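You operate a simulated robot arm through the tools that you are given. There is no shell and no other tool.

You are at the controls of a simulated two-armed robot. One attempt, no reset.

TASK
Set the upper pump to speed 1, the lower to 3, both blue knobs to 1.
Fine: the two blue knobs by the zone valves.

The check looks at the end state, three seconds after you hand in, the way a careful person would. Anything else that was tipped, shoved, dropped, spilled or broken makes it a failure.

THE ROBOT
Two 7-joint arms with two-finger parallel grippers on one trunk that stands fixed in place. Base frame: the origin is at the foot of the trunk, x ahead of it, y to its left, z up. Readings come in cm, degrees, newtons and seconds.
The left shoulder is at [6.2, 19.6, 120.4], the right one opposite. With the tool pointing down near the work surface each hand reaches from about 28 to 70 cm from the base axis, measured 20 degrees to its own side. Payload 1.57 kg a hand.
The tool frame of a hand sits at the grasp point between the pads (the TCP): z along the fingers, y along the line on which they close. The tips reach 3 cm beyond it. The gripper opens to 11 cm. The fingers are 2.4 cm wide and 1.2 cm thick; the gripper's body (4.8 by 11.2 cm) begins 7.8 cm behind the TCP.
Orientation is that of the tool frame in the base frame, as a unit quaternion [x, y, z, w]. With the fingers straight down and closing along the base's y, the tool's x points along the base's -x, its y along +y and its z along -z.

THE INTERFACE
- The arms move only by the tool nudge_tool. It takes "left_moves", "right_moves" or both (then of equal length, played together; a hand with none holds still); each is a list of rows, each a list of 6 numbers: the shift along the tool's x, y, z in cm, then the turn, a rotation vector about the tool's x, y, z in degrees. In form: [[dx, dy, dz, ax, ay, az], ...]. A call has 1 to 20 rows; each row is the pose to reach, as a shift and turn from the pose commanded when the call began, along the tool's axes at that moment. "left_fingers" and "right_fingers" are, for a hand that has rows, the gripper command, from -1 (shut) to 1 (fully open), values between in proportion, set as the call begins (left out, the last holds). Each row takes 0.2 s and may step no farther than 5 cm and 8.6 degrees from the row before; otherwise, or with a gripper value out of range, the whole call is refused. A pose out of reach is approached as far as the arm can. The call stops where the force on the tool passes 40 N (or 10 N more than at its start, if that is more) or the arm is blocked; 0.2 s more then pass. Each finger travels about 7.2 cm/s and halts on what it meets, pressing with about 40 N; the grip force reading is that of the motor and also rises with nothing between the fingers. The clock runs only during rows and for 0.2 s after the last one: add rows that repeat a pose to give the fingers time. The reply holds the time, the measured pose of the TCP, the force on the tool along the base axes, the opening and the grip force, in the units named above and with some noise, with the torque about the TCP (base axes, N m) and any sound that the robot's microphone picked up, and new pictures: "show" is both (left out), scene, wrist or none (wrist: the cameras of the hands that moved).
- Cameras (640 x 400 px; columns grow to the right, rows downward): "scene" is now at [8.79, -4.82, 178.32]; the picture's right is [-0.62, -0.79, -0.00], its down [-0.64, 0.50, -0.58] and it looks along [0.46, -0.36, -0.81] (base axes); focal length 371 px, centre (320, 200). "left" rides on the left gripper at [7, -1.6, -14.1] in its tool frame; the picture's right is [0.23, 0.97, 0.00], its down [-0.85, 0.20, -0.48] and it looks along [-0.47, 0.11, 0.88] (tool axes); focal length 222 px, centre (320, 200). "right" rides on the right gripper at [7, 1.6, -14.1] in its tool frame; the picture's right is [-0.23, 0.97, 0.00], its down [-0.85, -0.20, -0.48] and it looks along [-0.47, -0.11, 0.88] (tool axes); focal length 222 px, centre (320, 200). There is no depth. A picture from a camera that has moved, and an enlarged one, comes with that camera's place and axes in the base frame and with its lens.
- lift_body(by): slides the trunk up (or, below 0, down) by that many cm; the arms and the scene camera ride with it, the base frame stays. It gives what a move gives, with no picture.
- pan_tilt(pan, tilt): turns the head with the scene camera to pan (to the left, within 86 degrees either way) and tilt (down, from -29 to 69), counted from straight ahead of the robot. It gives what a move gives, and a new picture of the scene camera.
- close_up(camera, box): a new picture of the part [left, top, right, bottom] of that camera's present view, enlarged. No time passes.
- finish_job(): hands the job in; it is judged then, once.

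Nothing tells you positions but the pictures and the camera data. Unless the task says otherwise, let go and move clear before handing in.

The tools are called after ">>>" by a JSON object that holds its "op" and its "data". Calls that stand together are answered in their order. nudge_tool: Moves the arms, as the interface text tells. Its arguments: {"type":"object","properties":{"left_moves":{"type":"array","items":{"type":"array","items":{"type":"number"}}},"left_fingers":{"type":"number"},"right_moves":{"type":"array","items":{"type":"array","items":{"type":"number"}}},"right_fingers":{"type":"number"},"show":{"type":"string","enum":["both","scene","wrist","none"]}},"required":[]} The other tools are called the same way: lift_body (by) moves the trunk up or down; pan_tilt (pan, tilt) turns the head that bears the scene camera; close_up (camera, box) takes an enlarged picture of a part of a camera's view; finish_job () hands the job in.

At the start:

```text
clock: 0.0
left_eef_pos: [38.1, -0.98, 144.48]
left_tool_rot: [0.0, 1.0, 0.001, 0.0]
left_contact_force: [-0.1, -0.5, -0.5]
left_ft_torque: [0.02, 0.0, -0.01]
left_gripper_width: 11.0
left_gripper_force: 0.1
right_eef_pos: [30.52, -43.63, 136.29]
right_tool_rot: [0.0, 1.0, 0.001, -0.001]
right_contact_force: [0.1, -0.1, 0.4]
right_ft_torque: [-0.03, -0.02, 0.01]
right_gripper_width: 11.04
right_gripper_force: 0.0
trunk travel left (down, up): [-80.0, 19.0]
head pan, tilt (commanded): [-38.0, 54.5]
```

scene: 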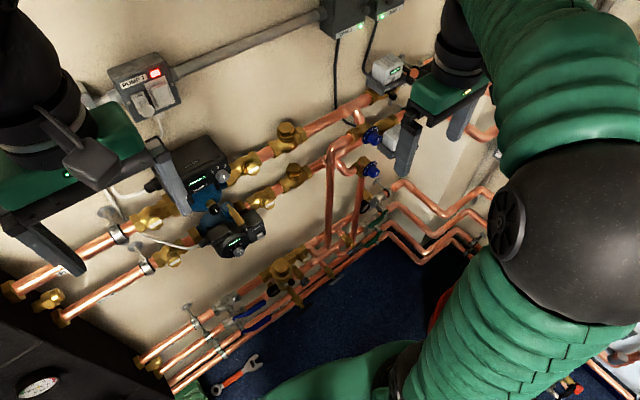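
right: 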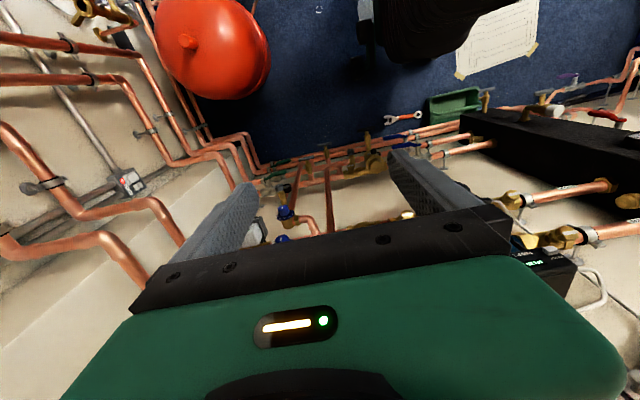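
left: 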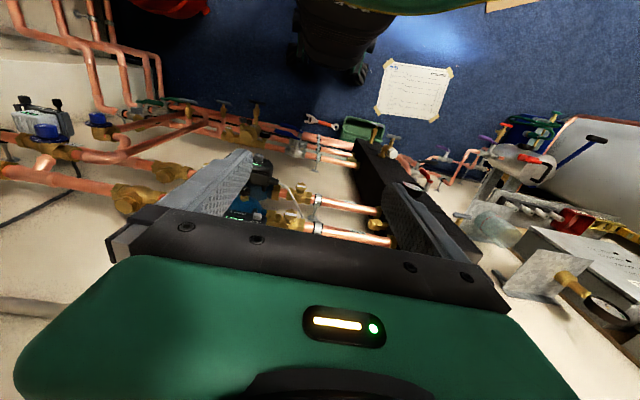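

I see a wall with copper pipes, two pumps (upper and lower) and blue knobs by what look like zone valves. I'll begin by taking close-up pictures to read the devices.

>>> {"op": "close_up", "data": {"camera": "scene", "box": [140, 120, 300, 270]}}

>>> {"op": "close_up", "data": {"camera": "scene", "box": [320, 50, 440, 200]}}

>>> {"op": "close_up", "data": {"camera": "scene", "box": [90, 0, 420, 130]}}

>>> {"op": "close_up", "data": {"camera": "left", "box": [200, 130, 420, 260]}}

>>> {"op": "close_up", "data": {"camera": "right", "box": [220, 120, 420, 260]}}

```text
2.67 times, centred on (220, 195) of scene
camera zoom: at [8.79, -4.82, 178.32], right [-0.62, -0.79, 0.0], down [-0.64, 0.5, -0.58], along [0.46, -0.36, -0.81], focal length 990 px, centre (587, 213)
```

zoom: 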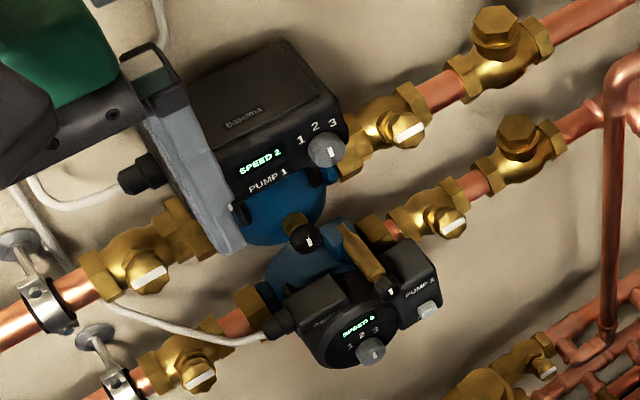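

```text
2.67 times, centred on (380, 125) of scene
camera zoom: at [8.79, -4.82, 178.32], right [-0.62, -0.79, 0.0], down [-0.64, 0.5, -0.58], along [0.46, -0.36, -0.81], focal length 990 px, centre (160, 400)
```

zoom: 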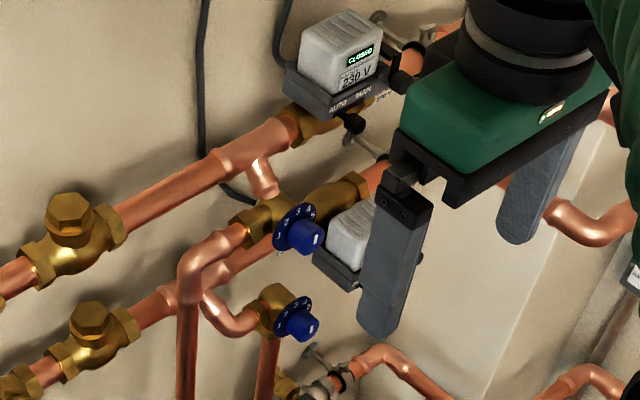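

```text
1.94 times, centred on (255, 65) of scene
camera zoom: at [8.79, -4.82, 178.32], right [-0.62, -0.79, 0.0], down [-0.64, 0.5, -0.58], along [0.46, -0.36, -0.81], focal length 720 px, centre (446, 462)
```

zoom: 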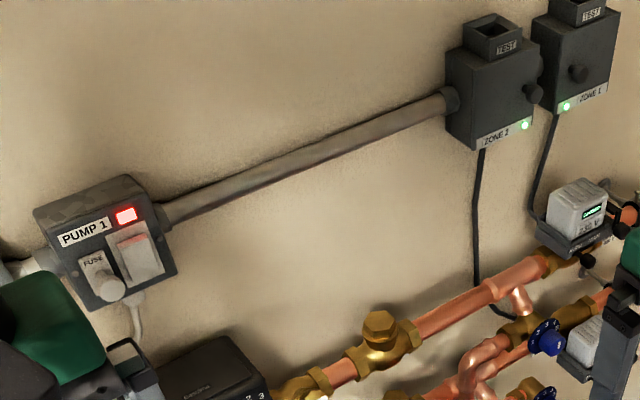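

```text
2.91 times, centred on (310, 195) of left
camera zoom: at [31.17, -2.84, 158.75], right [-0.23, 0.97, 0.0], down [0.86, 0.2, 0.48], along [0.47, 0.11, -0.88], focal length 646 px, centre (349, 214)
```

zoom: 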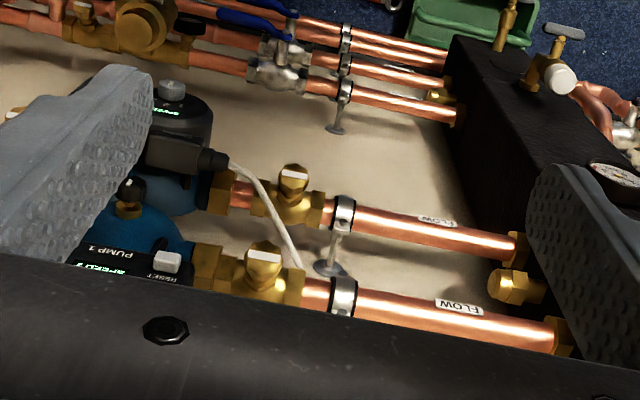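

```text
2.86 times, centred on (320, 190) of right
camera zoom: at [23.55, -41.81, 150.43], right [0.23, 0.97, 0.0], down [0.86, -0.2, 0.48], along [0.47, -0.11, -0.88], focal length 635 px, centre (320, 229)
```

zoom: 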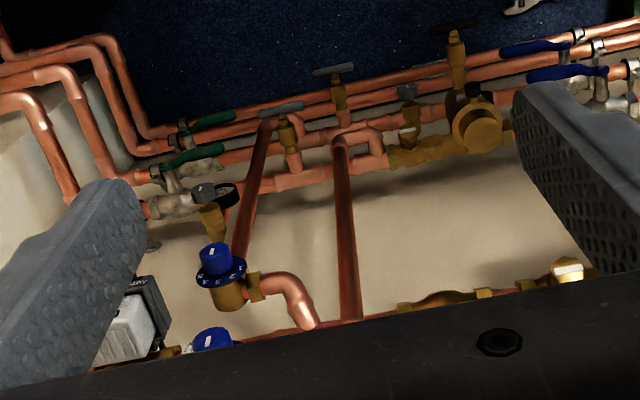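

The pumps and knobs seem to sit on a wall ahead (facing the robot). I'll turn the head to get the geometry from better views.

>>> {"op": "pan_tilt", "data": {"pan": 0, "tilt": 40}}

>>> {"op": "pan_tilt", "data": {"pan": -50, "tilt": 35}}

>>> {"op": "pan_tilt", "data": {"pan": -25, "tilt": 60}}

```text
clock: 1.0
left_eef_pos: [38.18, -1.04, 144.6]
left_tool_rot: [0.0, 1.0, 0.0, 0.0]
left_contact_force: [0.8, -0.4, -0.2]
left_ft_torque: [-0.01, -0.01, -0.01]
left_gripper_width: 10.99
left_gripper_force: 0.1
right_eef_pos: [30.37, -43.46, 136.28]
right_tool_rot: [0.0, 1.0, 0.0, 0.001]
right_contact_force: [-0.7, 0.5, 0.4]
right_ft_torque: [0.0, -0.01, 0.01]
right_gripper_width: 11.0
right_gripper_force: 0.1
trunk travel left (down, up): [-80.0, 19.0]
head pan, tilt (commanded): [0.0, 40.0]
camera scene: at [11.56, -0.34, 180.32], right [0.0, -1.0, 0.0], down [-0.64, 0.0, -0.77], along [0.77, 0.0, -0.64], focal length 371 px, centre (320, 200)
```

scene: 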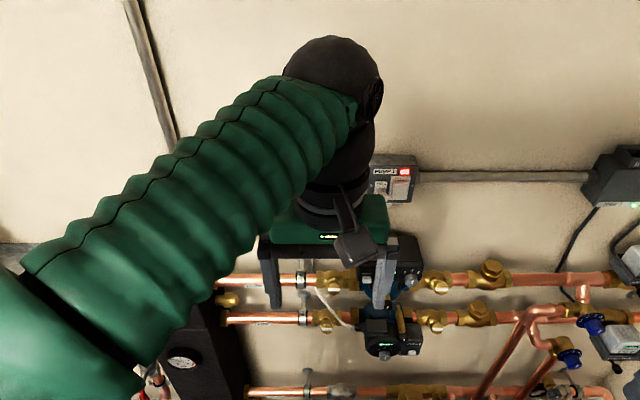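

```text
clock: 2.2
left_eef_pos: [38.23, -1.08, 144.48]
left_tool_rot: [0.0, 1.0, 0.0, 0.0]
left_contact_force: [0.8, 0.4, 0.4]
left_ft_torque: [-0.01, -0.02, 0.0]
left_gripper_width: 11.0
left_gripper_force: 0.0
right_eef_pos: [30.34, -43.48, 136.2]
right_tool_rot: [0.0, 1.0, 0.0, -0.001]
right_contact_force: [-0.3, -0.2, -0.3]
right_ft_torque: [0.02, 0.03, -0.02]
right_gripper_width: 11.02
right_gripper_force: 0.0
trunk travel left (down, up): [-80.0, 19.0]
head pan, tilt (commanded): [-50.0, 35.0]
camera scene: at [8.74, -7.09, 181.08], right [-0.77, -0.64, 0.0], down [-0.37, 0.44, -0.82], along [0.53, -0.63, -0.58], focal length 371 px, centre (320, 200)
```

scene: 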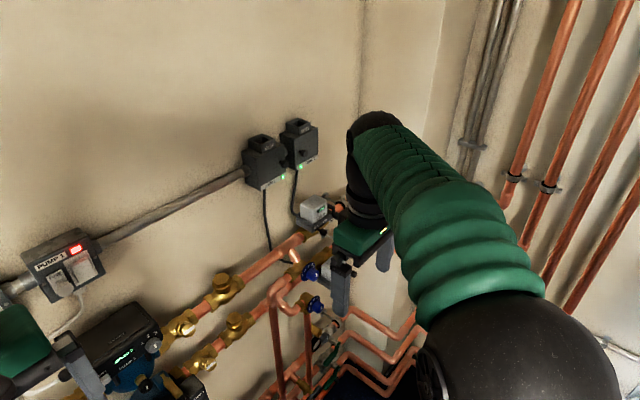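

```text
clock: 3.1
left_eef_pos: [38.09, -1.1, 144.51]
left_tool_rot: [0.0, 1.0, 0.0, 0.0]
left_contact_force: [-0.1, -0.3, 0.5]
left_ft_torque: [0.0, 0.02, 0.02]
left_gripper_width: 11.0
left_gripper_force: 0.0
right_eef_pos: [30.36, -43.39, 136.21]
right_tool_rot: [-0.001, 1.0, 0.0, 0.0]
right_contact_force: [-0.2, -0.7, -0.8]
right_ft_torque: [-0.01, -0.01, 0.01]
right_gripper_width: 10.99
right_gripper_force: 0.2
trunk travel left (down, up): [-80.0, 19.0]
head pan, tilt (commanded): [-25.0, 60.0]
camera scene: at [9.11, -3.16, 177.66], right [-0.42, -0.91, 0.0], down [-0.78, 0.37, -0.5], along [0.45, -0.21, -0.87], focal length 371 px, centre (320, 200)
```

scene: 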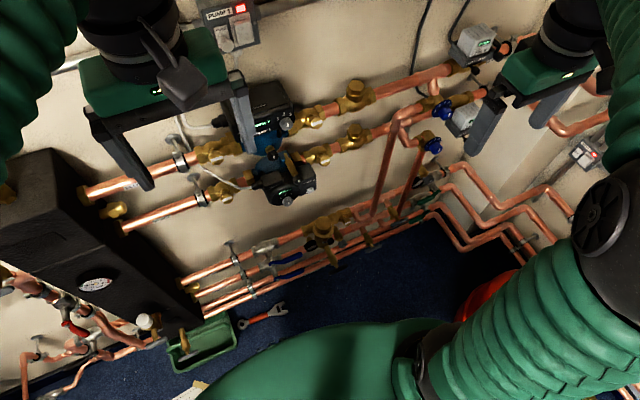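

I can place the lower pump's knob at about [52.6, -14.6, 101.6] from two views. I'll look around for obstacles and read the dials enlarged before moving anything.

>>> {"op": "pan_tilt", "data": {"pan": 45, "tilt": 55}}

>>> {"op": "pan_tilt", "data": {"pan": -75, "tilt": 60}}

>>> {"op": "pan_tilt", "data": {"pan": -15, "tilt": 55}}

>>> {"op": "close_up", "data": {"camera": "scene", "box": [200, 100, 280, 150]}}

```text
clock: 4.5
left_eef_pos: [38.1, -0.93, 144.47]
left_tool_rot: [0.0, 1.0, 0.0, -0.001]
left_contact_force: [-0.2, 0.5, -0.5]
left_ft_torque: [0.0, 0.0, 0.01]
left_gripper_width: 10.99
left_gripper_force: 0.1
right_eef_pos: [30.48, -43.43, 136.26]
right_tool_rot: [0.0, 1.0, 0.001, 0.0]
right_contact_force: [0.5, 0.2, 0.4]
right_ft_torque: [0.02, -0.01, 0.0]
right_gripper_width: 11.01
right_gripper_force: 0.1
trunk travel left (down, up): [-80.0, 19.0]
head pan, tilt (commanded): [45.0, 55.0]
camera scene: at [8.17, 4.76, 178.27], right [0.71, -0.71, 0.0], down [-0.58, -0.58, -0.57], along [0.4, 0.41, -0.82], focal length 371 px, centre (320, 200)
```

scene: 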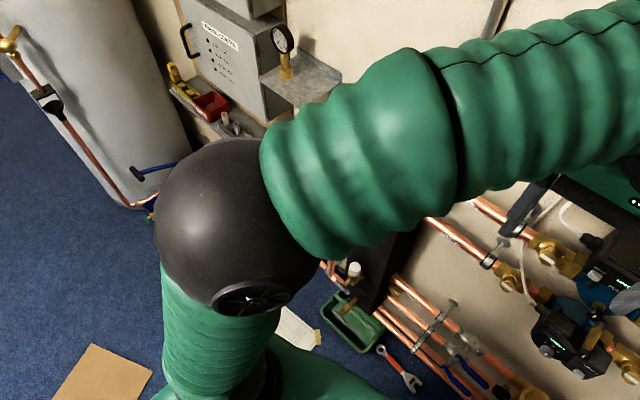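

```text
clock: 6.5
left_eef_pos: [38.15, -1.09, 144.54]
left_tool_rot: [0.001, 1.0, 0.0, 0.0]
left_contact_force: [0.0, 0.4, 0.5]
left_ft_torque: [0.03, -0.02, 0.02]
left_gripper_width: 11.02
left_gripper_force: 0.0
right_eef_pos: [30.36, -43.47, 136.26]
right_tool_rot: [0.0, 1.0, 0.0, 0.0]
right_contact_force: [0.3, 0.2, -0.5]
right_ft_torque: [0.02, 0.04, 0.02]
right_gripper_width: 11.0
right_gripper_force: 0.1
trunk travel left (down, up): [-80.0, 19.0]
head pan, tilt (commanded): [-75.0, 60.0]
camera scene: at [4.79, -6.79, 177.65], right [-0.97, -0.26, 0.0], down [-0.23, 0.84, -0.5], along [0.13, -0.48, -0.87], focal length 371 px, centre (320, 200)
```

scene: 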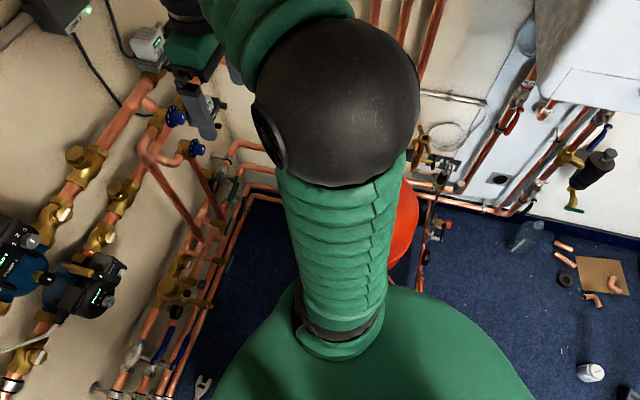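

```text
clock: 7.8
left_eef_pos: [38.15, -1.12, 144.52]
left_tool_rot: [-0.001, 1.0, 0.001, 0.0]
left_contact_force: [0.3, 0.1, -0.3]
left_ft_torque: [-0.01, -0.02, 0.0]
left_gripper_width: 11.01
left_gripper_force: 0.1
right_eef_pos: [30.39, -43.46, 136.25]
right_tool_rot: [0.0, 1.0, 0.0, 0.0]
right_contact_force: [0.9, -0.7, 0.3]
right_ft_torque: [0.05, -0.03, 0.01]
right_gripper_width: 11.01
right_gripper_force: 0.0
trunk travel left (down, up): [-80.0, 19.0]
head pan, tilt (commanded): [-15.0, 55.0]
camera scene: at [10.03, -2.21, 178.26], right [-0.26, -0.97, 0.0], down [-0.79, 0.21, -0.57], along [0.55, -0.15, -0.82], focal length 371 px, centre (320, 200)
```

scene: 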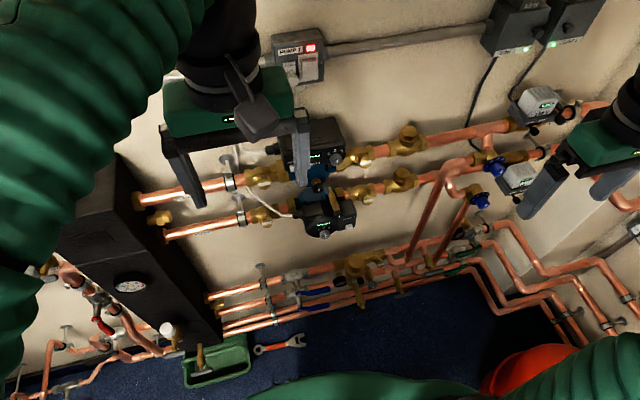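

```text
8.00 times, centred on (240, 125) of scene
camera zoom: at [10.03, -2.21, 178.26], right [-0.26, -0.97, 0.0], down [-0.79, 0.21, -0.57], along [0.55, -0.15, -0.82], focal length 2971 px, centre (960, 800)
```

zoom: 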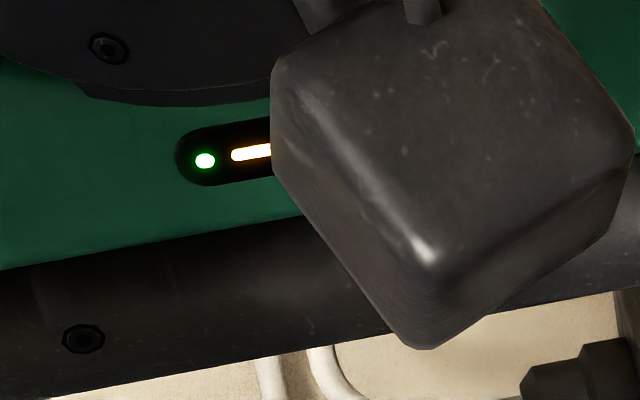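

The camera can zoom sharply, so I'll read the pump dials and blue knobs at high magnification.

>>> {"op": "close_up", "data": {"camera": "scene", "box": [290, 180, 370, 240]}}

>>> {"op": "close_up", "data": {"camera": "scene", "box": [280, 115, 360, 180]}}

>>> {"op": "close_up", "data": {"camera": "scene", "box": [460, 145, 520, 215]}}

>>> {"op": "close_up", "data": {"camera": "right", "box": [260, 180, 330, 250]}}

```text
6.67 times, centred on (330, 210) of scene
camera zoom: at [10.03, -2.21, 178.26], right [-0.26, -0.97, 0.0], down [-0.79, 0.21, -0.57], along [0.55, -0.15, -0.82], focal length 2476 px, centre (253, 133)
```

zoom: 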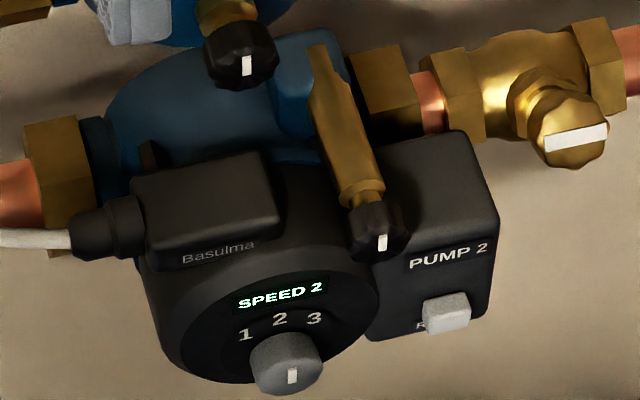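

```text
6.15 times, centred on (320, 148) of scene
camera zoom: at [10.03, -2.21, 178.26], right [-0.26, -0.97, 0.0], down [-0.79, 0.21, -0.57], along [0.55, -0.15, -0.82], focal length 2285 px, centre (320, 523)
```

zoom: 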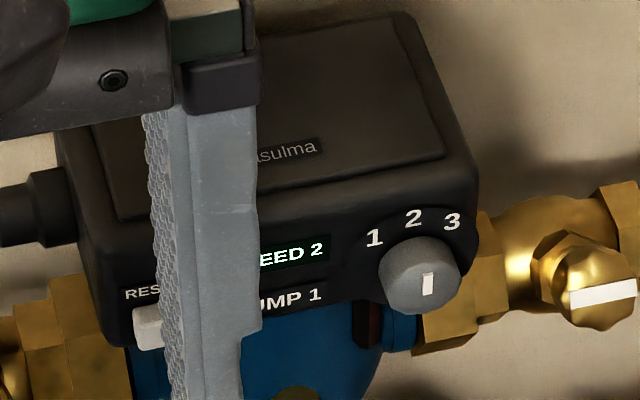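

```text
5.71 times, centred on (490, 180) of scene
camera zoom: at [10.03, -2.21, 178.26], right [-0.26, -0.97, 0.0], down [-0.79, 0.21, -0.57], along [0.55, -0.15, -0.82], focal length 2122 px, centre (-651, 314)
```

zoom: 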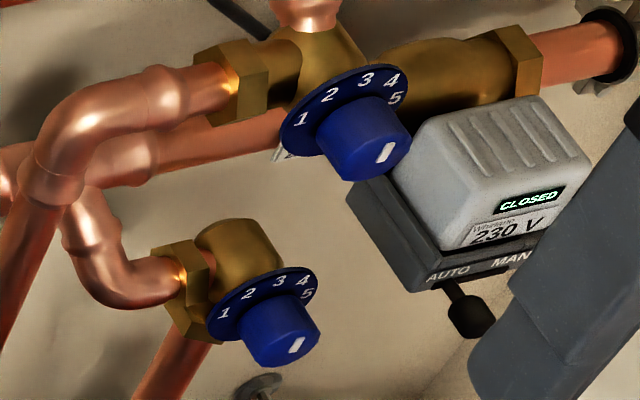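

```text
5.71 times, centred on (295, 215) of right
camera zoom: at [23.5, -41.77, 150.45], right [0.23, 0.97, 0.0], down [0.86, -0.2, 0.48], along [0.47, -0.11, -0.88], focal length 1269 px, centre (463, 114)
```

zoom: 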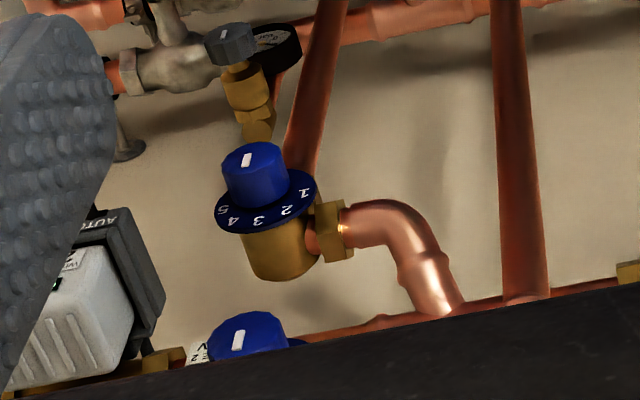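

Readings so far: both pumps show SPEED 2 and both blue knobs stand near 3–4, with all the axes pointing toward me (-x). I place the blue knob faces at about [52,-57.5,111] and [52,-59.3,97], and the upper pump knob at about [52,-17,127]. Next I turn both hands to point forward, staying well short of the wall fittings.

>>> {"op": "nudge_tool", "data": {"left_moves": [[-0.3, -0.8, 0.8, 0, -8.2, 0], [-0.6, -1.6, 1.6, 0, -16.4, 0], [-0.9, -2.4, 2.4, 0, -24.6, 0], [-1.2, -3.2, 3.2, 0, -32.8, 0], [-1.5, -4.0, 4.0, 0, -41, 0], [-1.8, -4.8, 4.8, 0, -49.2, 0], [-2.1, -5.6, 5.6, 0, -57.4, 0], [-2.4, -6.4, 6.4, 0, -65.6, 0], [-2.7, -7.2, 7.2, 0, -73.8, 0], [-3.0, -8.0, 8.0, 0, -82, 0], [-3.3, -8.8, 8.8, 0, -90, 0]], "right_moves": [[-1, -1, 1, 0, -8.2, 0], [-2, -2, 2, 0, -16.4, 0], [-3, -3, 3, 0, -24.6, 0], [-4, -4, 4, 0, -32.8, 0], [-5, -5, 5, 0, -41, 0], [-6, -6, 6, 0, -49.2, 0], [-7, -7, 7, 0, -57.4, 0], [-8, -8, 8, 0, -65.6, 0], [-9, -9, 9, 0, -73.8, 0], [-10, -10, 10, 0, -82, 0], [-11, -11, 11, 0, -90, 0]]}}

```text
clock: 10.2
left_eef_pos: [41.57, -10.25, 135.59]
left_tool_rot: [0.002, 0.707, 0.0, 0.707]
left_contact_force: [0.4, 0.0, -0.3]
left_ft_torque: [0.01, -0.03, 0.0]
left_gripper_width: 11.0
left_gripper_force: 0.0
right_eef_pos: [41.72, -54.83, 124.98]
right_tool_rot: [0.001, 0.707, 0.001, 0.707]
right_contact_force: [0.3, 0.3, 0.4]
right_ft_torque: [0.01, -0.02, 0.0]
right_gripper_width: 11.01
right_gripper_force: 0.1
trunk travel left (down, up): [-80.0, 19.0]
head pan, tilt (commanded): [-15.0, 55.0]
camera scene: at [10.37, -2.97, 178.22], right [-0.26, -0.97, 0.0], down [-0.79, 0.22, -0.57], along [0.55, -0.14, -0.82], focal length 371 px, centre (320, 200)
camera right: at [27.52, -53.1, 118.02], right [0.0, 0.97, 0.23], down [-0.48, -0.2, 0.85], along [0.88, -0.11, 0.47], focal length 222 px, centre (320, 200)
camera left: at [27.37, -12.02, 128.73], right [0.0, 0.97, -0.22], down [-0.48, 0.2, 0.86], along [0.88, 0.1, 0.47], focal length 222 px, centre (320, 200)
```

scene: 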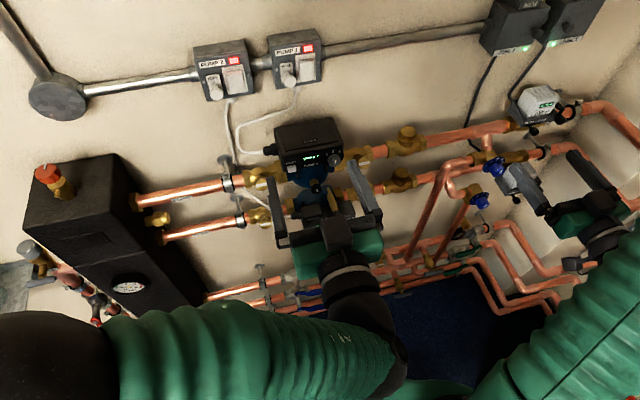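
right: 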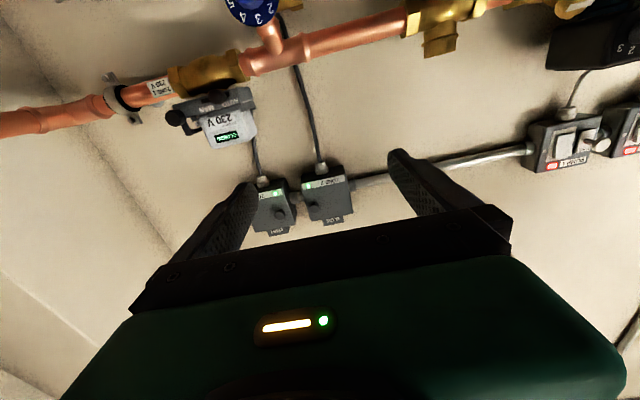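
left: 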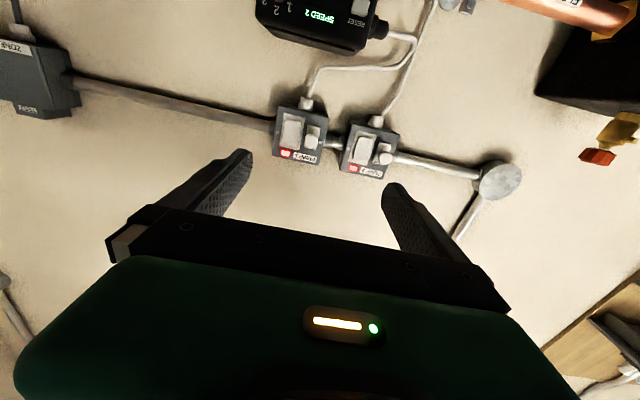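

Both hands now point forward with a clear view, and the cameras below them show the scene upside down. I'll bring each hand level with its first knob, still well back from the wall.

>>> {"op": "nudge_tool", "data": {"left_moves": [[3, -2.3, -0.2, 0, 0, 0], [6, -4.6, -0.4, 0, 0, 0], [8.6, -6.75, -0.6, 0, 0, 0]], "right_moves": [[4.6, -0.9, -0.2, 0, 0, 0], [9.2, -1.8, -0.4, 0, 0, 0], [13.8, -2.7, -0.7, 0, 0, 0]]}}

```text
clock: 11.0
left_eef_pos: [43.88, -11.39, 139.16]
left_tool_rot: [-0.089, 0.648, -0.014, 0.757]
left_contact_force: [0.2, 0.8, 0.0]
left_ft_torque: [-0.03, -0.04, 0.02]
left_gripper_width: 10.98
left_gripper_force: 0.1
right_eef_pos: [40.75, -57.05, 113.97]
right_tool_rot: [0.001, 0.708, 0.003, 0.707]
right_contact_force: [0.3, 0.2, 0.2]
right_ft_torque: [-0.01, 0.01, -0.03]
right_gripper_width: 11.01
right_gripper_force: 0.2
trunk travel left (down, up): [-80.0, 19.0]
head pan, tilt (commanded): [-15.0, 55.0]
stopped in row 3 (left hand): the arm was blocked; the commanded pose is now the measured one
camera scene: at [10.1, -3.26, 178.35], right [-0.26, -0.97, -0.01], down [-0.79, 0.22, -0.57], along [0.55, -0.14, -0.82], focal length 371 px, centre (320, 200)
camera right: at [26.76, -55.26, 107.03], right [0.0, 0.97, 0.23], down [-0.48, -0.2, 0.85], along [0.88, -0.11, 0.47], focal length 222 px, centre (320, 200)
camera left: at [31.23, -15.79, 130.62], right [-0.05, 0.93, -0.37], down [-0.63, 0.26, 0.73], along [0.78, 0.27, 0.57], focal length 222 px, centre (320, 200)
```

scene: 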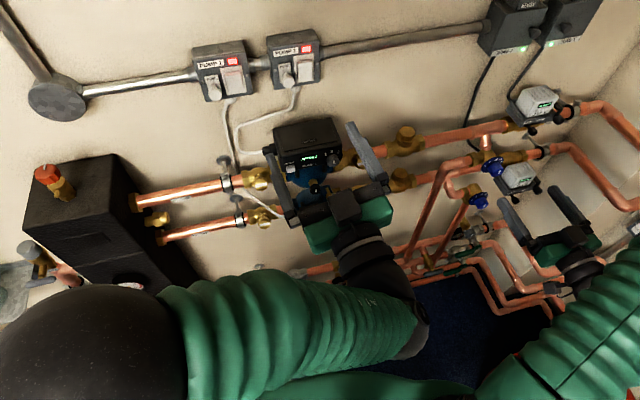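
right: 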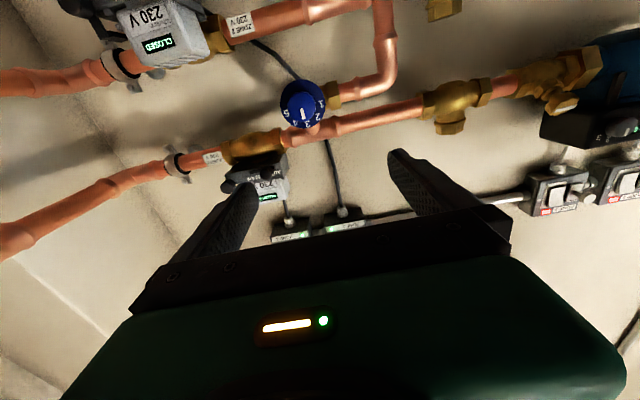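
left: 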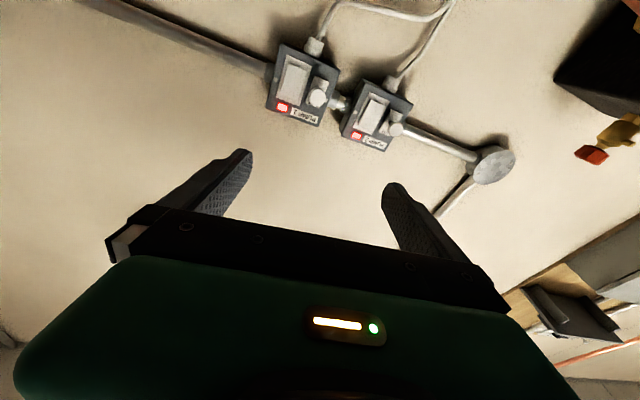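

The left arm blocked (probably a limit of its folded posture), so it drifted up and tilted. I'll take it back to the pose that worked, then use the trunk to change height instead.

>>> {"op": "nudge_tool", "data": {"left_moves": [[0.85, 0.6, -0.9, 2.03, 2.95, 2.8], [1.7, 1.2, -1.8, 4.06, 5.9, 5.6], [2.56, 1.78, -2.67, 6.09, 8.85, 8.36], [2.56, 1.78, -2.67, 6.09, 8.85, 8.36]], "show": "scene"}}

```text
clock: 12.0
left_eef_pos: [41.46, -10.23, 135.45]
left_tool_rot: [0.003, 0.71, -0.003, 0.704]
left_contact_force: [0.1, -1.1, 0.9]
left_ft_torque: [-0.01, 0.01, -0.02]
left_gripper_width: 11.01
left_gripper_force: 0.0
right_eef_pos: [40.68, -56.63, 114.09]
right_tool_rot: [0.0, 0.707, 0.0, 0.707]
right_contact_force: [0.1, 0.5, 0.7]
right_ft_torque: [0.02, 0.02, 0.0]
right_gripper_width: 11.02
right_gripper_force: 0.1
trunk travel left (down, up): [-80.0, 19.0]
head pan, tilt (commanded): [-15.0, 55.0]
camera scene: at [10.03, -2.59, 178.24], right [-0.26, -0.97, 0.0], down [-0.79, 0.21, -0.57], along [0.55, -0.15, -0.82], focal length 371 px, centre (320, 200)
```

scene: 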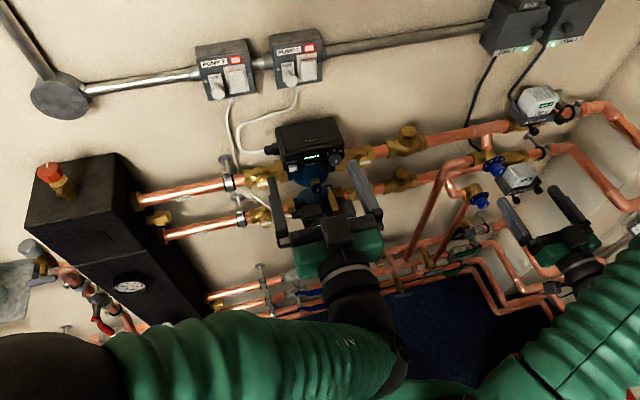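

The left hand is back in the working pose. I'll test a small sideways step toward the pump knob alone, to find which direction is the limit.

>>> {"op": "nudge_tool", "data": {"left_moves": [[0, -1.5, 0, 0, 0, 0], [0, -3, 0, 0, 0, 0], [0, -3, 0, 0, 0, 0]], "show": "none"}}

>>> {"op": "nudge_tool", "data": {"left_moves": [[0, -1.5, 0, 0, 0, 0], [0, -3.5, 0, 0, 0, 0], [0, -3.5, 0, 0, 0, 0]], "show": "none"}}

```text
clock: 12.8
left_eef_pos: [41.11, -13.36, 135.59]
left_tool_rot: [0.003, 0.71, -0.003, 0.705]
left_contact_force: [0.3, 0.7, 0.6]
left_ft_torque: [0.01, 0.03, -0.01]
left_gripper_width: 10.98
left_gripper_force: 0.0
right_eef_pos: [40.83, -56.72, 113.94]
right_tool_rot: [0.0, 0.707, 0.0, 0.707]
right_contact_force: [-0.3, -0.1, -0.2]
right_ft_torque: [-0.02, -0.02, 0.0]
right_gripper_width: 11.01
right_gripper_force: 0.1
trunk travel left (down, up): [-80.0, 19.0]
head pan, tilt (commanded): [-15.0, 55.0]
```

```text
clock: 13.8
left_eef_pos: [41.79, -14.93, 138.6]
left_tool_rot: [-0.023, 0.694, -0.011, 0.72]
left_contact_force: [-0.9, 0.5, -0.4]
left_ft_torque: [0.02, -0.01, -0.04]
left_gripper_width: 11.0
left_gripper_force: 0.1
right_eef_pos: [40.68, -56.25, 114.22]
right_tool_rot: [-0.001, 0.707, -0.002, 0.707]
right_contact_force: [0.6, 0.7, -0.7]
right_ft_torque: [0.02, 0.0, 0.03]
right_gripper_width: 11.01
right_gripper_force: 0.0
trunk travel left (down, up): [-80.0, 19.0]
head pan, tilt (commanded): [-15.0, 55.0]
stopped in row 3 (left hand): the arm was blocked; the commanded pose is now the measured one
```

The left arm gets stuck near y = -15 when it is folded this close and low, and it wants to ride higher. I'll lower the trunk by 11 cm, so that the hand sits at the upper pump's height while staying high relative to the shoulder.

>>> {"op": "lift_body", "data": {"by": -11}}

```text
clock: 14.9
left_eef_pos: [42.0, -12.93, 135.71]
left_tool_rot: [-0.075, 0.658, -0.037, 0.749]
left_contact_force: [0.9, -0.8, -0.4]
left_ft_torque: [0.03, -0.01, 0.02]
left_gripper_width: 11.02
left_gripper_force: 0.1
right_eef_pos: [40.88, -56.11, 104.6]
right_tool_rot: [-0.001, 0.707, -0.001, 0.707]
right_contact_force: [-0.2, 0.0, 0.1]
right_ft_torque: [-0.01, 0.02, 0.0]
right_gripper_width: 11.0
right_gripper_force: 0.1
trunk travel left (down, up): [-70.8, 28.2]
head pan, tilt (commanded): [-15.0, 55.0]
stopped: the arm was blocked; the commanded pose is now the measured one
```

The left arm was blocked while going down, so part of it is touching something. I need to look at the left arm before moving again.

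>>> {"op": "pan_tilt", "data": {"pan": 30, "tilt": 65}}

>>> {"op": "pan_tilt", "data": {"pan": 0, "tilt": 69}}

>>> {"op": "pan_tilt", "data": {"pan": 75, "tilt": 55}}

```text
clock: 16.0
left_eef_pos: [41.89, -12.99, 135.97]
left_tool_rot: [-0.073, 0.659, -0.035, 0.748]
left_contact_force: [0.0, 0.1, -0.4]
left_ft_torque: [0.05, 0.01, 0.02]
left_gripper_width: 10.97
left_gripper_force: 0.0
right_eef_pos: [40.8, -56.14, 104.93]
right_tool_rot: [-0.001, 0.707, 0.0, 0.707]
right_contact_force: [0.3, 0.6, 0.2]
right_ft_torque: [0.0, -0.01, 0.03]
right_gripper_width: 11.01
right_gripper_force: 0.1
trunk travel left (down, up): [-70.8, 28.2]
head pan, tilt (commanded): [30.0, 65.0]
camera scene: at [8.3, 2.46, 167.87], right [0.5, -0.87, 0.0], down [-0.79, -0.45, -0.42], along [0.37, 0.21, -0.91], focal length 371 px, centre (320, 200)
```

scene: 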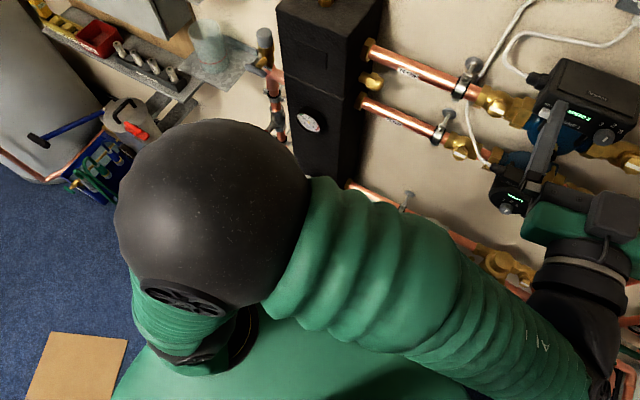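

```text
clock: 17.0
left_eef_pos: [41.97, -13.01, 136.01]
left_tool_rot: [-0.074, 0.658, -0.036, 0.748]
left_contact_force: [-0.2, -0.2, 0.5]
left_ft_torque: [0.05, 0.06, 0.0]
left_gripper_width: 11.01
left_gripper_force: 0.1
right_eef_pos: [40.7, -55.99, 105.06]
right_tool_rot: [-0.001, 0.707, 0.0, 0.707]
right_contact_force: [-0.5, 0.3, -1.2]
right_ft_torque: [0.02, 0.0, -0.02]
right_gripper_width: 11.0
right_gripper_force: 0.0
trunk travel left (down, up): [-70.8, 28.2]
head pan, tilt (commanded): [0.0, 68.8]
camera scene: at [8.61, -0.57, 167.49], right [0.0, -1.0, 0.0], down [-0.93, 0.0, -0.36], along [0.36, 0.0, -0.93], focal length 371 px, centre (320, 200)
```

scene: 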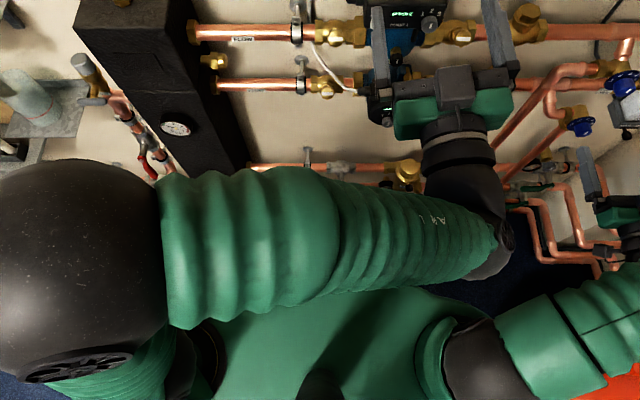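

```text
clock: 18.5
left_eef_pos: [42.0, -12.95, 136.07]
left_tool_rot: [-0.073, 0.658, -0.036, 0.748]
left_contact_force: [0.7, -0.7, -0.3]
left_ft_torque: [-0.01, -0.02, 0.01]
left_gripper_width: 11.02
left_gripper_force: 0.0
right_eef_pos: [40.76, -56.09, 105.05]
right_tool_rot: [-0.001, 0.707, -0.002, 0.707]
right_contact_force: [0.6, -0.1, 1.3]
right_ft_torque: [-0.02, -0.01, 0.02]
right_gripper_width: 11.01
right_gripper_force: 0.0
trunk travel left (down, up): [-70.8, 28.2]
head pan, tilt (commanded): [75.0, 55.0]
camera scene: at [4.9, 6.39, 169.05], right [0.97, -0.26, 0.0], down [-0.21, -0.79, -0.58], along [0.15, 0.56, -0.82], focal length 371 px, centre (320, 200)
```

scene: 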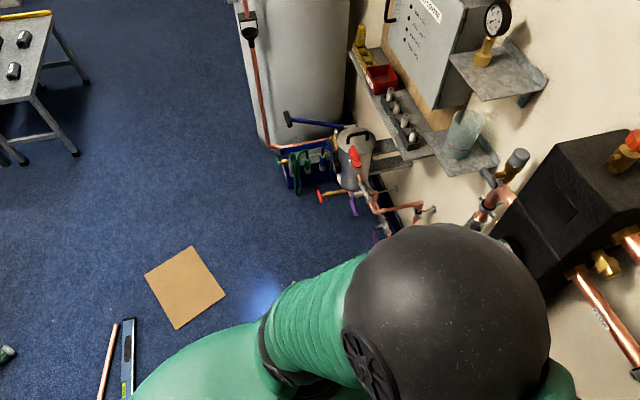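

The elbow and hand are clear of the fittings, so I take the block to be the forearm folded against the robot's own chest. Working with the hand further forward should free it. I'll straighten the left hand and move it to about [46,-11,133].

>>> {"op": "nudge_tool", "data": {"left_moves": [[0.0, 0.4, 2.0, 0.75, 1.8, 2.2], [1.0, 1.0, 3.0, 1.5, 3.65, 4.4], [2.2, 1.7, 3.5, 2.25, 5.5, 6.6], [3.24, 2.24, 3.7, 3.0, 7.3, 8.85], [3.24, 2.24, 3.7, 3.0, 7.3, 8.85]], "show": "wrist"}}

>>> {"op": "pan_tilt", "data": {"pan": -15, "tilt": 50}}

```text
clock: 19.7
left_eef_pos: [45.82, -11.11, 132.84]
left_tool_rot: [0.001, 0.708, -0.001, 0.707]
left_contact_force: [-0.1, -0.6, 0.0]
left_ft_torque: [-0.01, -0.03, 0.02]
left_gripper_width: 11.0
left_gripper_force: 0.1
right_eef_pos: [40.81, -56.23, 104.99]
right_tool_rot: [-0.001, 0.707, -0.001, 0.707]
right_contact_force: [0.5, 0.1, -0.8]
right_ft_torque: [0.03, -0.02, 0.02]
right_gripper_width: 11.0
right_gripper_force: 0.0
trunk travel left (down, up): [-70.8, 28.2]
head pan, tilt (commanded): [75.0, 55.0]
camera left: at [31.63, -12.85, 126.04], right [0.0, 0.97, -0.23], down [-0.48, 0.2, 0.86], along [0.88, 0.11, 0.46], focal length 222 px, centre (320, 200)
```

left: 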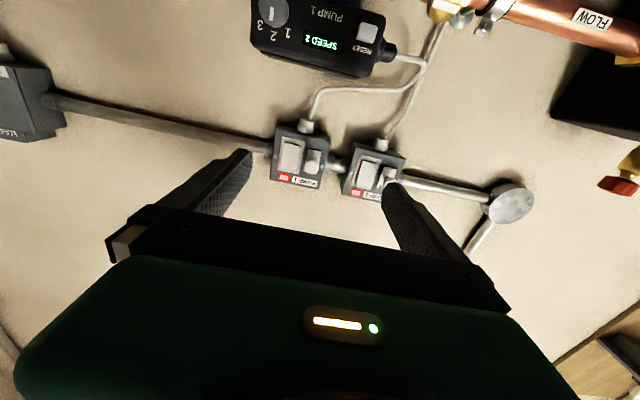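

```text
clock: 21.3
left_eef_pos: [45.69, -11.09, 132.9]
left_tool_rot: [0.0, 0.708, -0.001, 0.707]
left_contact_force: [0.2, -0.6, -0.2]
left_ft_torque: [0.02, 0.02, 0.01]
left_gripper_width: 11.01
left_gripper_force: 0.0
right_eef_pos: [40.79, -56.16, 105.02]
right_tool_rot: [-0.001, 0.707, -0.001, 0.707]
right_contact_force: [-0.4, 0.1, 0.4]
right_ft_torque: [0.0, -0.01, -0.02]
right_gripper_width: 11.0
right_gripper_force: 0.0
trunk travel left (down, up): [-70.8, 28.2]
head pan, tilt (commanded): [-15.0, 50.0]
camera scene: at [10.48, -2.55, 169.66], right [-0.26, -0.97, 0.0], down [-0.74, 0.2, -0.64], along [0.62, -0.16, -0.77], focal length 371 px, centre (320, 200)
```

scene: 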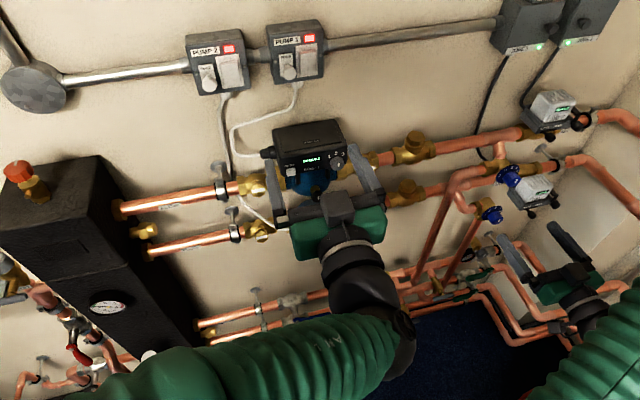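

Clear of the block now. I'll zoom in from the wrist and head cameras together to fix the upper pump knob precisely.

>>> {"op": "close_up", "data": {"camera": "left", "box": [230, 0, 390, 90]}}

>>> {"op": "close_up", "data": {"camera": "scene", "box": [265, 115, 375, 205]}}

>>> {"op": "close_up", "data": {"camera": "right", "box": [200, 0, 440, 150]}}

>>> {"op": "close_up", "data": {"camera": "scene", "box": [460, 140, 580, 240]}}

```text
4.00 times, centred on (310, 45) of left
camera zoom: at [31.62, -12.86, 126.06], right [0.0, 0.97, -0.23], down [-0.48, 0.2, 0.86], along [0.88, 0.11, 0.46], focal length 888 px, centre (360, 820)
```

zoom: 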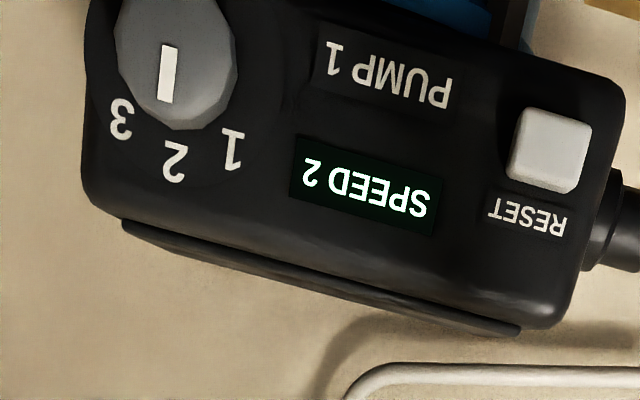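

```text
4.44 times, centred on (320, 160) of scene
camera zoom: at [10.48, -2.55, 169.66], right [-0.26, -0.97, 0.0], down [-0.74, 0.2, -0.64], along [0.62, -0.16, -0.77], focal length 1650 px, centre (320, 378)
```

zoom: 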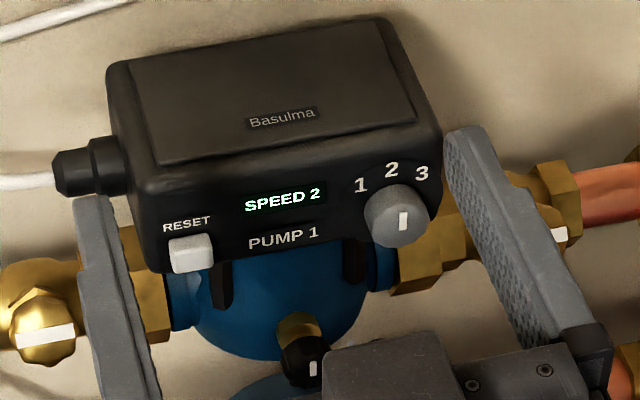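

```text
2.67 times, centred on (320, 75) of right
camera zoom: at [26.69, -54.45, 98.08], right [0.0, 0.97, 0.22], down [-0.48, -0.2, 0.86], along [0.88, -0.11, 0.47], focal length 592 px, centre (320, 533)
```

zoom: 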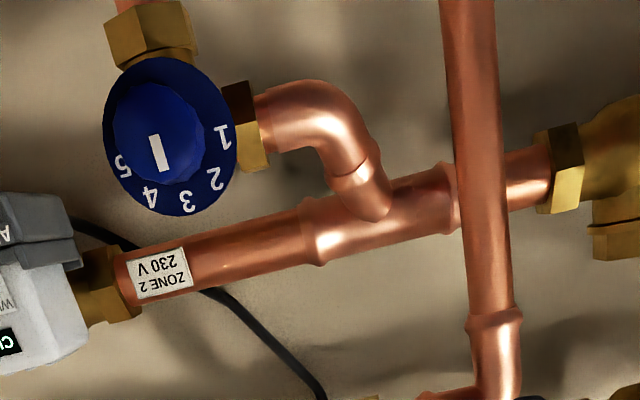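

```text
4.00 times, centred on (520, 190) of scene
camera zoom: at [10.48, -2.55, 169.66], right [-0.26, -0.97, 0.0], down [-0.74, 0.2, -0.64], along [0.62, -0.16, -0.77], focal length 1485 px, centre (-480, 240)
```

zoom: 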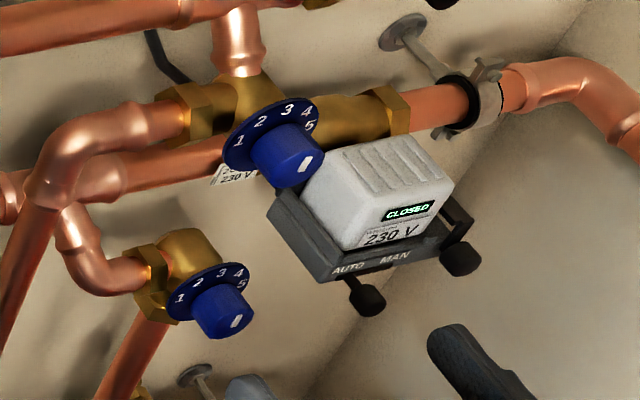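

The upper pump knob now comes out consistently at about [56.2,-17.9,121.7], roughly 2.5 cm wide and 1.4 cm deep, and the blue knob pointers stand at 3. I'll move the left hand in front of the upper pump knob, keeping its tips about 4 cm short, with the fingers narrowed to 5 cm.

>>> {"op": "nudge_tool", "data": {"left_moves": [[0, -1.5, 1.5, 0, 0, 0], [0, -3.5, 3, 0, 0, 0], [0, -5.2, 3.3, 0, 0, 0], [2, -6.8, 3.3, 0, 0, 0], [5, -6.8, 3.3, 0, 0, 0], [5, -6.8, 3.3, 0, 0, 0]], "left_fingers": -0.09}}

```text
clock: 22.4
left_eef_pos: [49.54, -13.49, 139.99]
left_tool_rot: [-0.063, 0.659, -0.024, 0.75]
left_contact_force: [0.0, 0.5, 0.2]
left_ft_torque: [0.0, -0.02, 0.01]
left_gripper_width: 5.01
left_gripper_force: 0.0
right_eef_pos: [40.79, -55.94, 105.25]
right_tool_rot: [-0.003, 0.707, -0.002, 0.707]
right_contact_force: [1.4, -0.4, -0.1]
right_ft_torque: [0.02, -0.03, 0.01]
right_gripper_width: 11.02
right_gripper_force: 0.1
trunk travel left (down, up): [-70.8, 28.2]
head pan, tilt (commanded): [-15.0, 50.0]
stopped in row 5 (left hand): the arm was blocked; the commanded pose is now the measured one
camera scene: at [10.55, -2.51, 169.7], right [-0.26, -0.97, 0.0], down [-0.74, 0.2, -0.64], along [0.62, -0.16, -0.77], focal length 371 px, centre (320, 200)
camera left: at [36.39, -16.89, 131.67], right [-0.02, 0.94, -0.35], down [-0.59, 0.27, 0.76], along [0.8, 0.22, 0.55], focal length 222 px, centre (320, 200)
```

scene: 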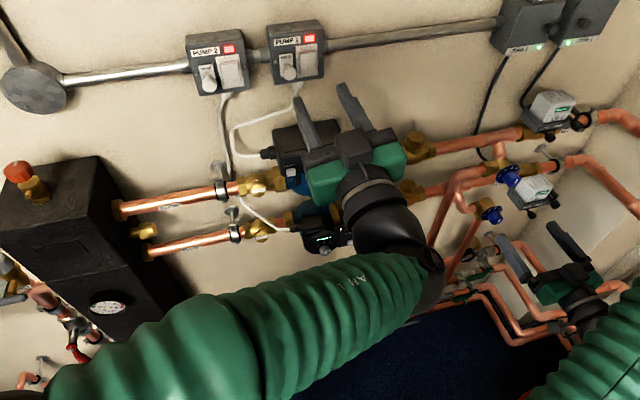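
left: 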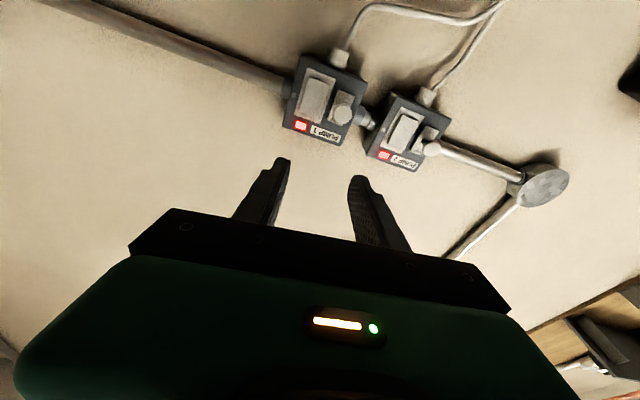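

The left arm can't point forward this far across the body, but the pumps lie straight ahead of the right shoulder, so the right arm should do all four. I'll park the left hand out of the way and bring the right hand in front of the lower blue knob (about [52.5,-59.9,95]).

>>> {"op": "nudge_tool", "data": {"left_moves": [[-1.0, 2.8, -1.5, 0, 0, 0], [-2.0, 5.6, -3.0, 0, 0, 0], [-3.0, 8.4, -4.5, 0, 0, 0], [-4.0, 11.2, -6.0, 0, 0, 0], [-5.0, 14.0, -7.0, 0, 0, 0], [-6.1, 16.9, -7.5, 0, 0, 0]], "right_moves": [[1.7, -0.65, 0.7, 0, 0, 0], [3.4, -1.3, 1.4, 0, 0, 0], [5.1, -1.95, 2.1, 0, 0, 0], [6.8, -2.6, 2.8, 0, 0, 0], [8.5, -3.25, 3.5, 0, 0, 0], [10.2, -3.9, 4.2, 0, 0, 0]], "right_fingers": 0.09}}

```text
clock: 23.8
left_eef_pos: [41.17, 1.83, 142.1]
left_tool_rot: [-0.065, 0.659, -0.03, 0.748]
left_contact_force: [0.3, 0.5, 0.1]
left_ft_torque: [0.0, -0.03, 0.01]
left_gripper_width: 5.0
left_gripper_force: 0.1
left hand out of reach, approached as far as the arm can: row 6
right_eef_pos: [45.08, -59.77, 95.01]
right_tool_rot: [-0.003, 0.708, -0.003, 0.707]
right_contact_force: [-0.2, -0.6, 0.3]
right_ft_torque: [-0.01, 0.01, 0.02]
right_gripper_width: 6.0
right_gripper_force: 0.0
trunk travel left (down, up): [-70.8, 28.2]
head pan, tilt (commanded): [-15.0, 50.0]
camera scene: at [10.7, -2.32, 169.76], right [-0.26, -0.97, 0.0], down [-0.74, 0.2, -0.64], along [0.62, -0.17, -0.77], focal length 371 px, centre (320, 200)
camera right: at [30.99, -58.15, 88.11], right [0.0, 0.98, 0.22], down [-0.48, -0.19, 0.86], along [0.88, -0.1, 0.47], focal length 222 px, centre (320, 200)
camera left: at [28.21, -1.66, 133.77], right [-0.01, 0.93, -0.36], down [-0.59, 0.28, 0.76], along [0.81, 0.22, 0.55], focal length 222 px, centre (320, 200)
```

scene: 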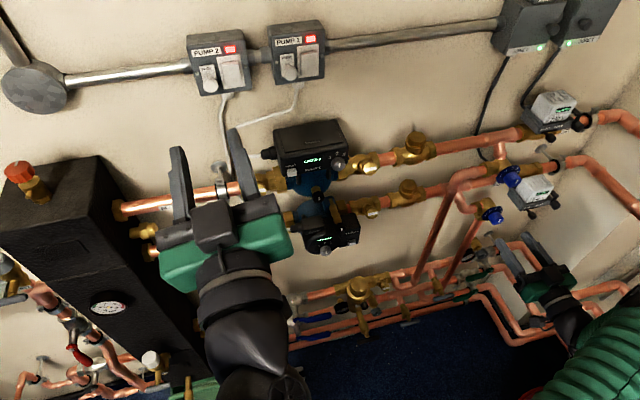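
right: 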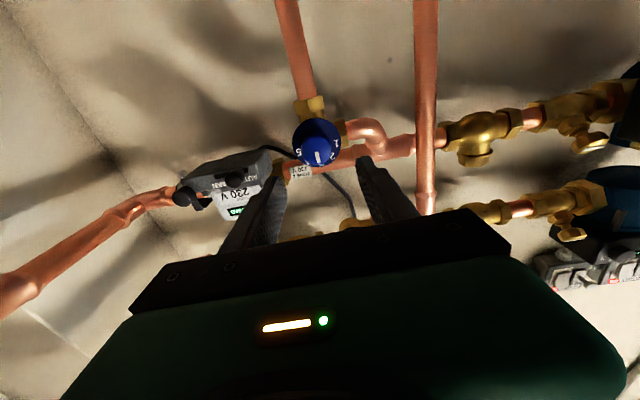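
left: 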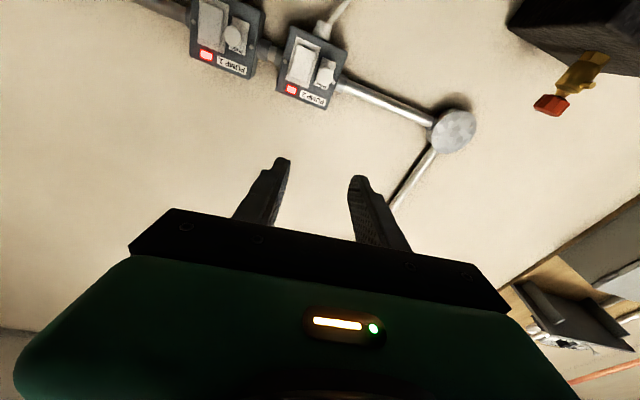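

The right hand is in line with the lower blue knob, with its tips about 4 cm short. I'll zoom in to check the alignment.

>>> {"op": "close_up", "data": {"camera": "right", "box": [240, 80, 400, 200]}}

>>> {"op": "close_up", "data": {"camera": "scene", "box": [460, 150, 580, 310]}}

```text
3.33 times, centred on (320, 140) of right
camera zoom: at [30.99, -58.15, 88.11], right [0.0, 0.98, 0.22], down [-0.48, -0.19, 0.86], along [0.88, -0.1, 0.47], focal length 740 px, centre (320, 400)
```

zoom: 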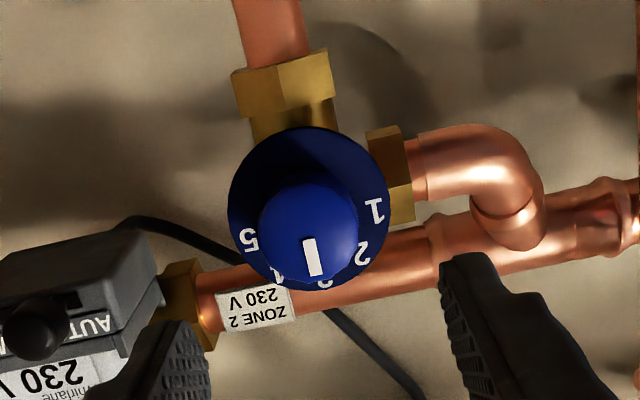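

```text
2.50 times, centred on (520, 230) of scene
camera zoom: at [10.7, -2.32, 169.76], right [-0.26, -0.97, 0.0], down [-0.74, 0.2, -0.64], along [0.62, -0.17, -0.77], focal length 928 px, centre (-180, 125)
```

zoom: 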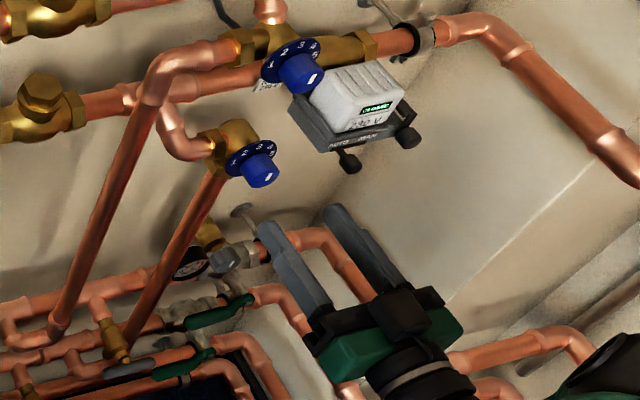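

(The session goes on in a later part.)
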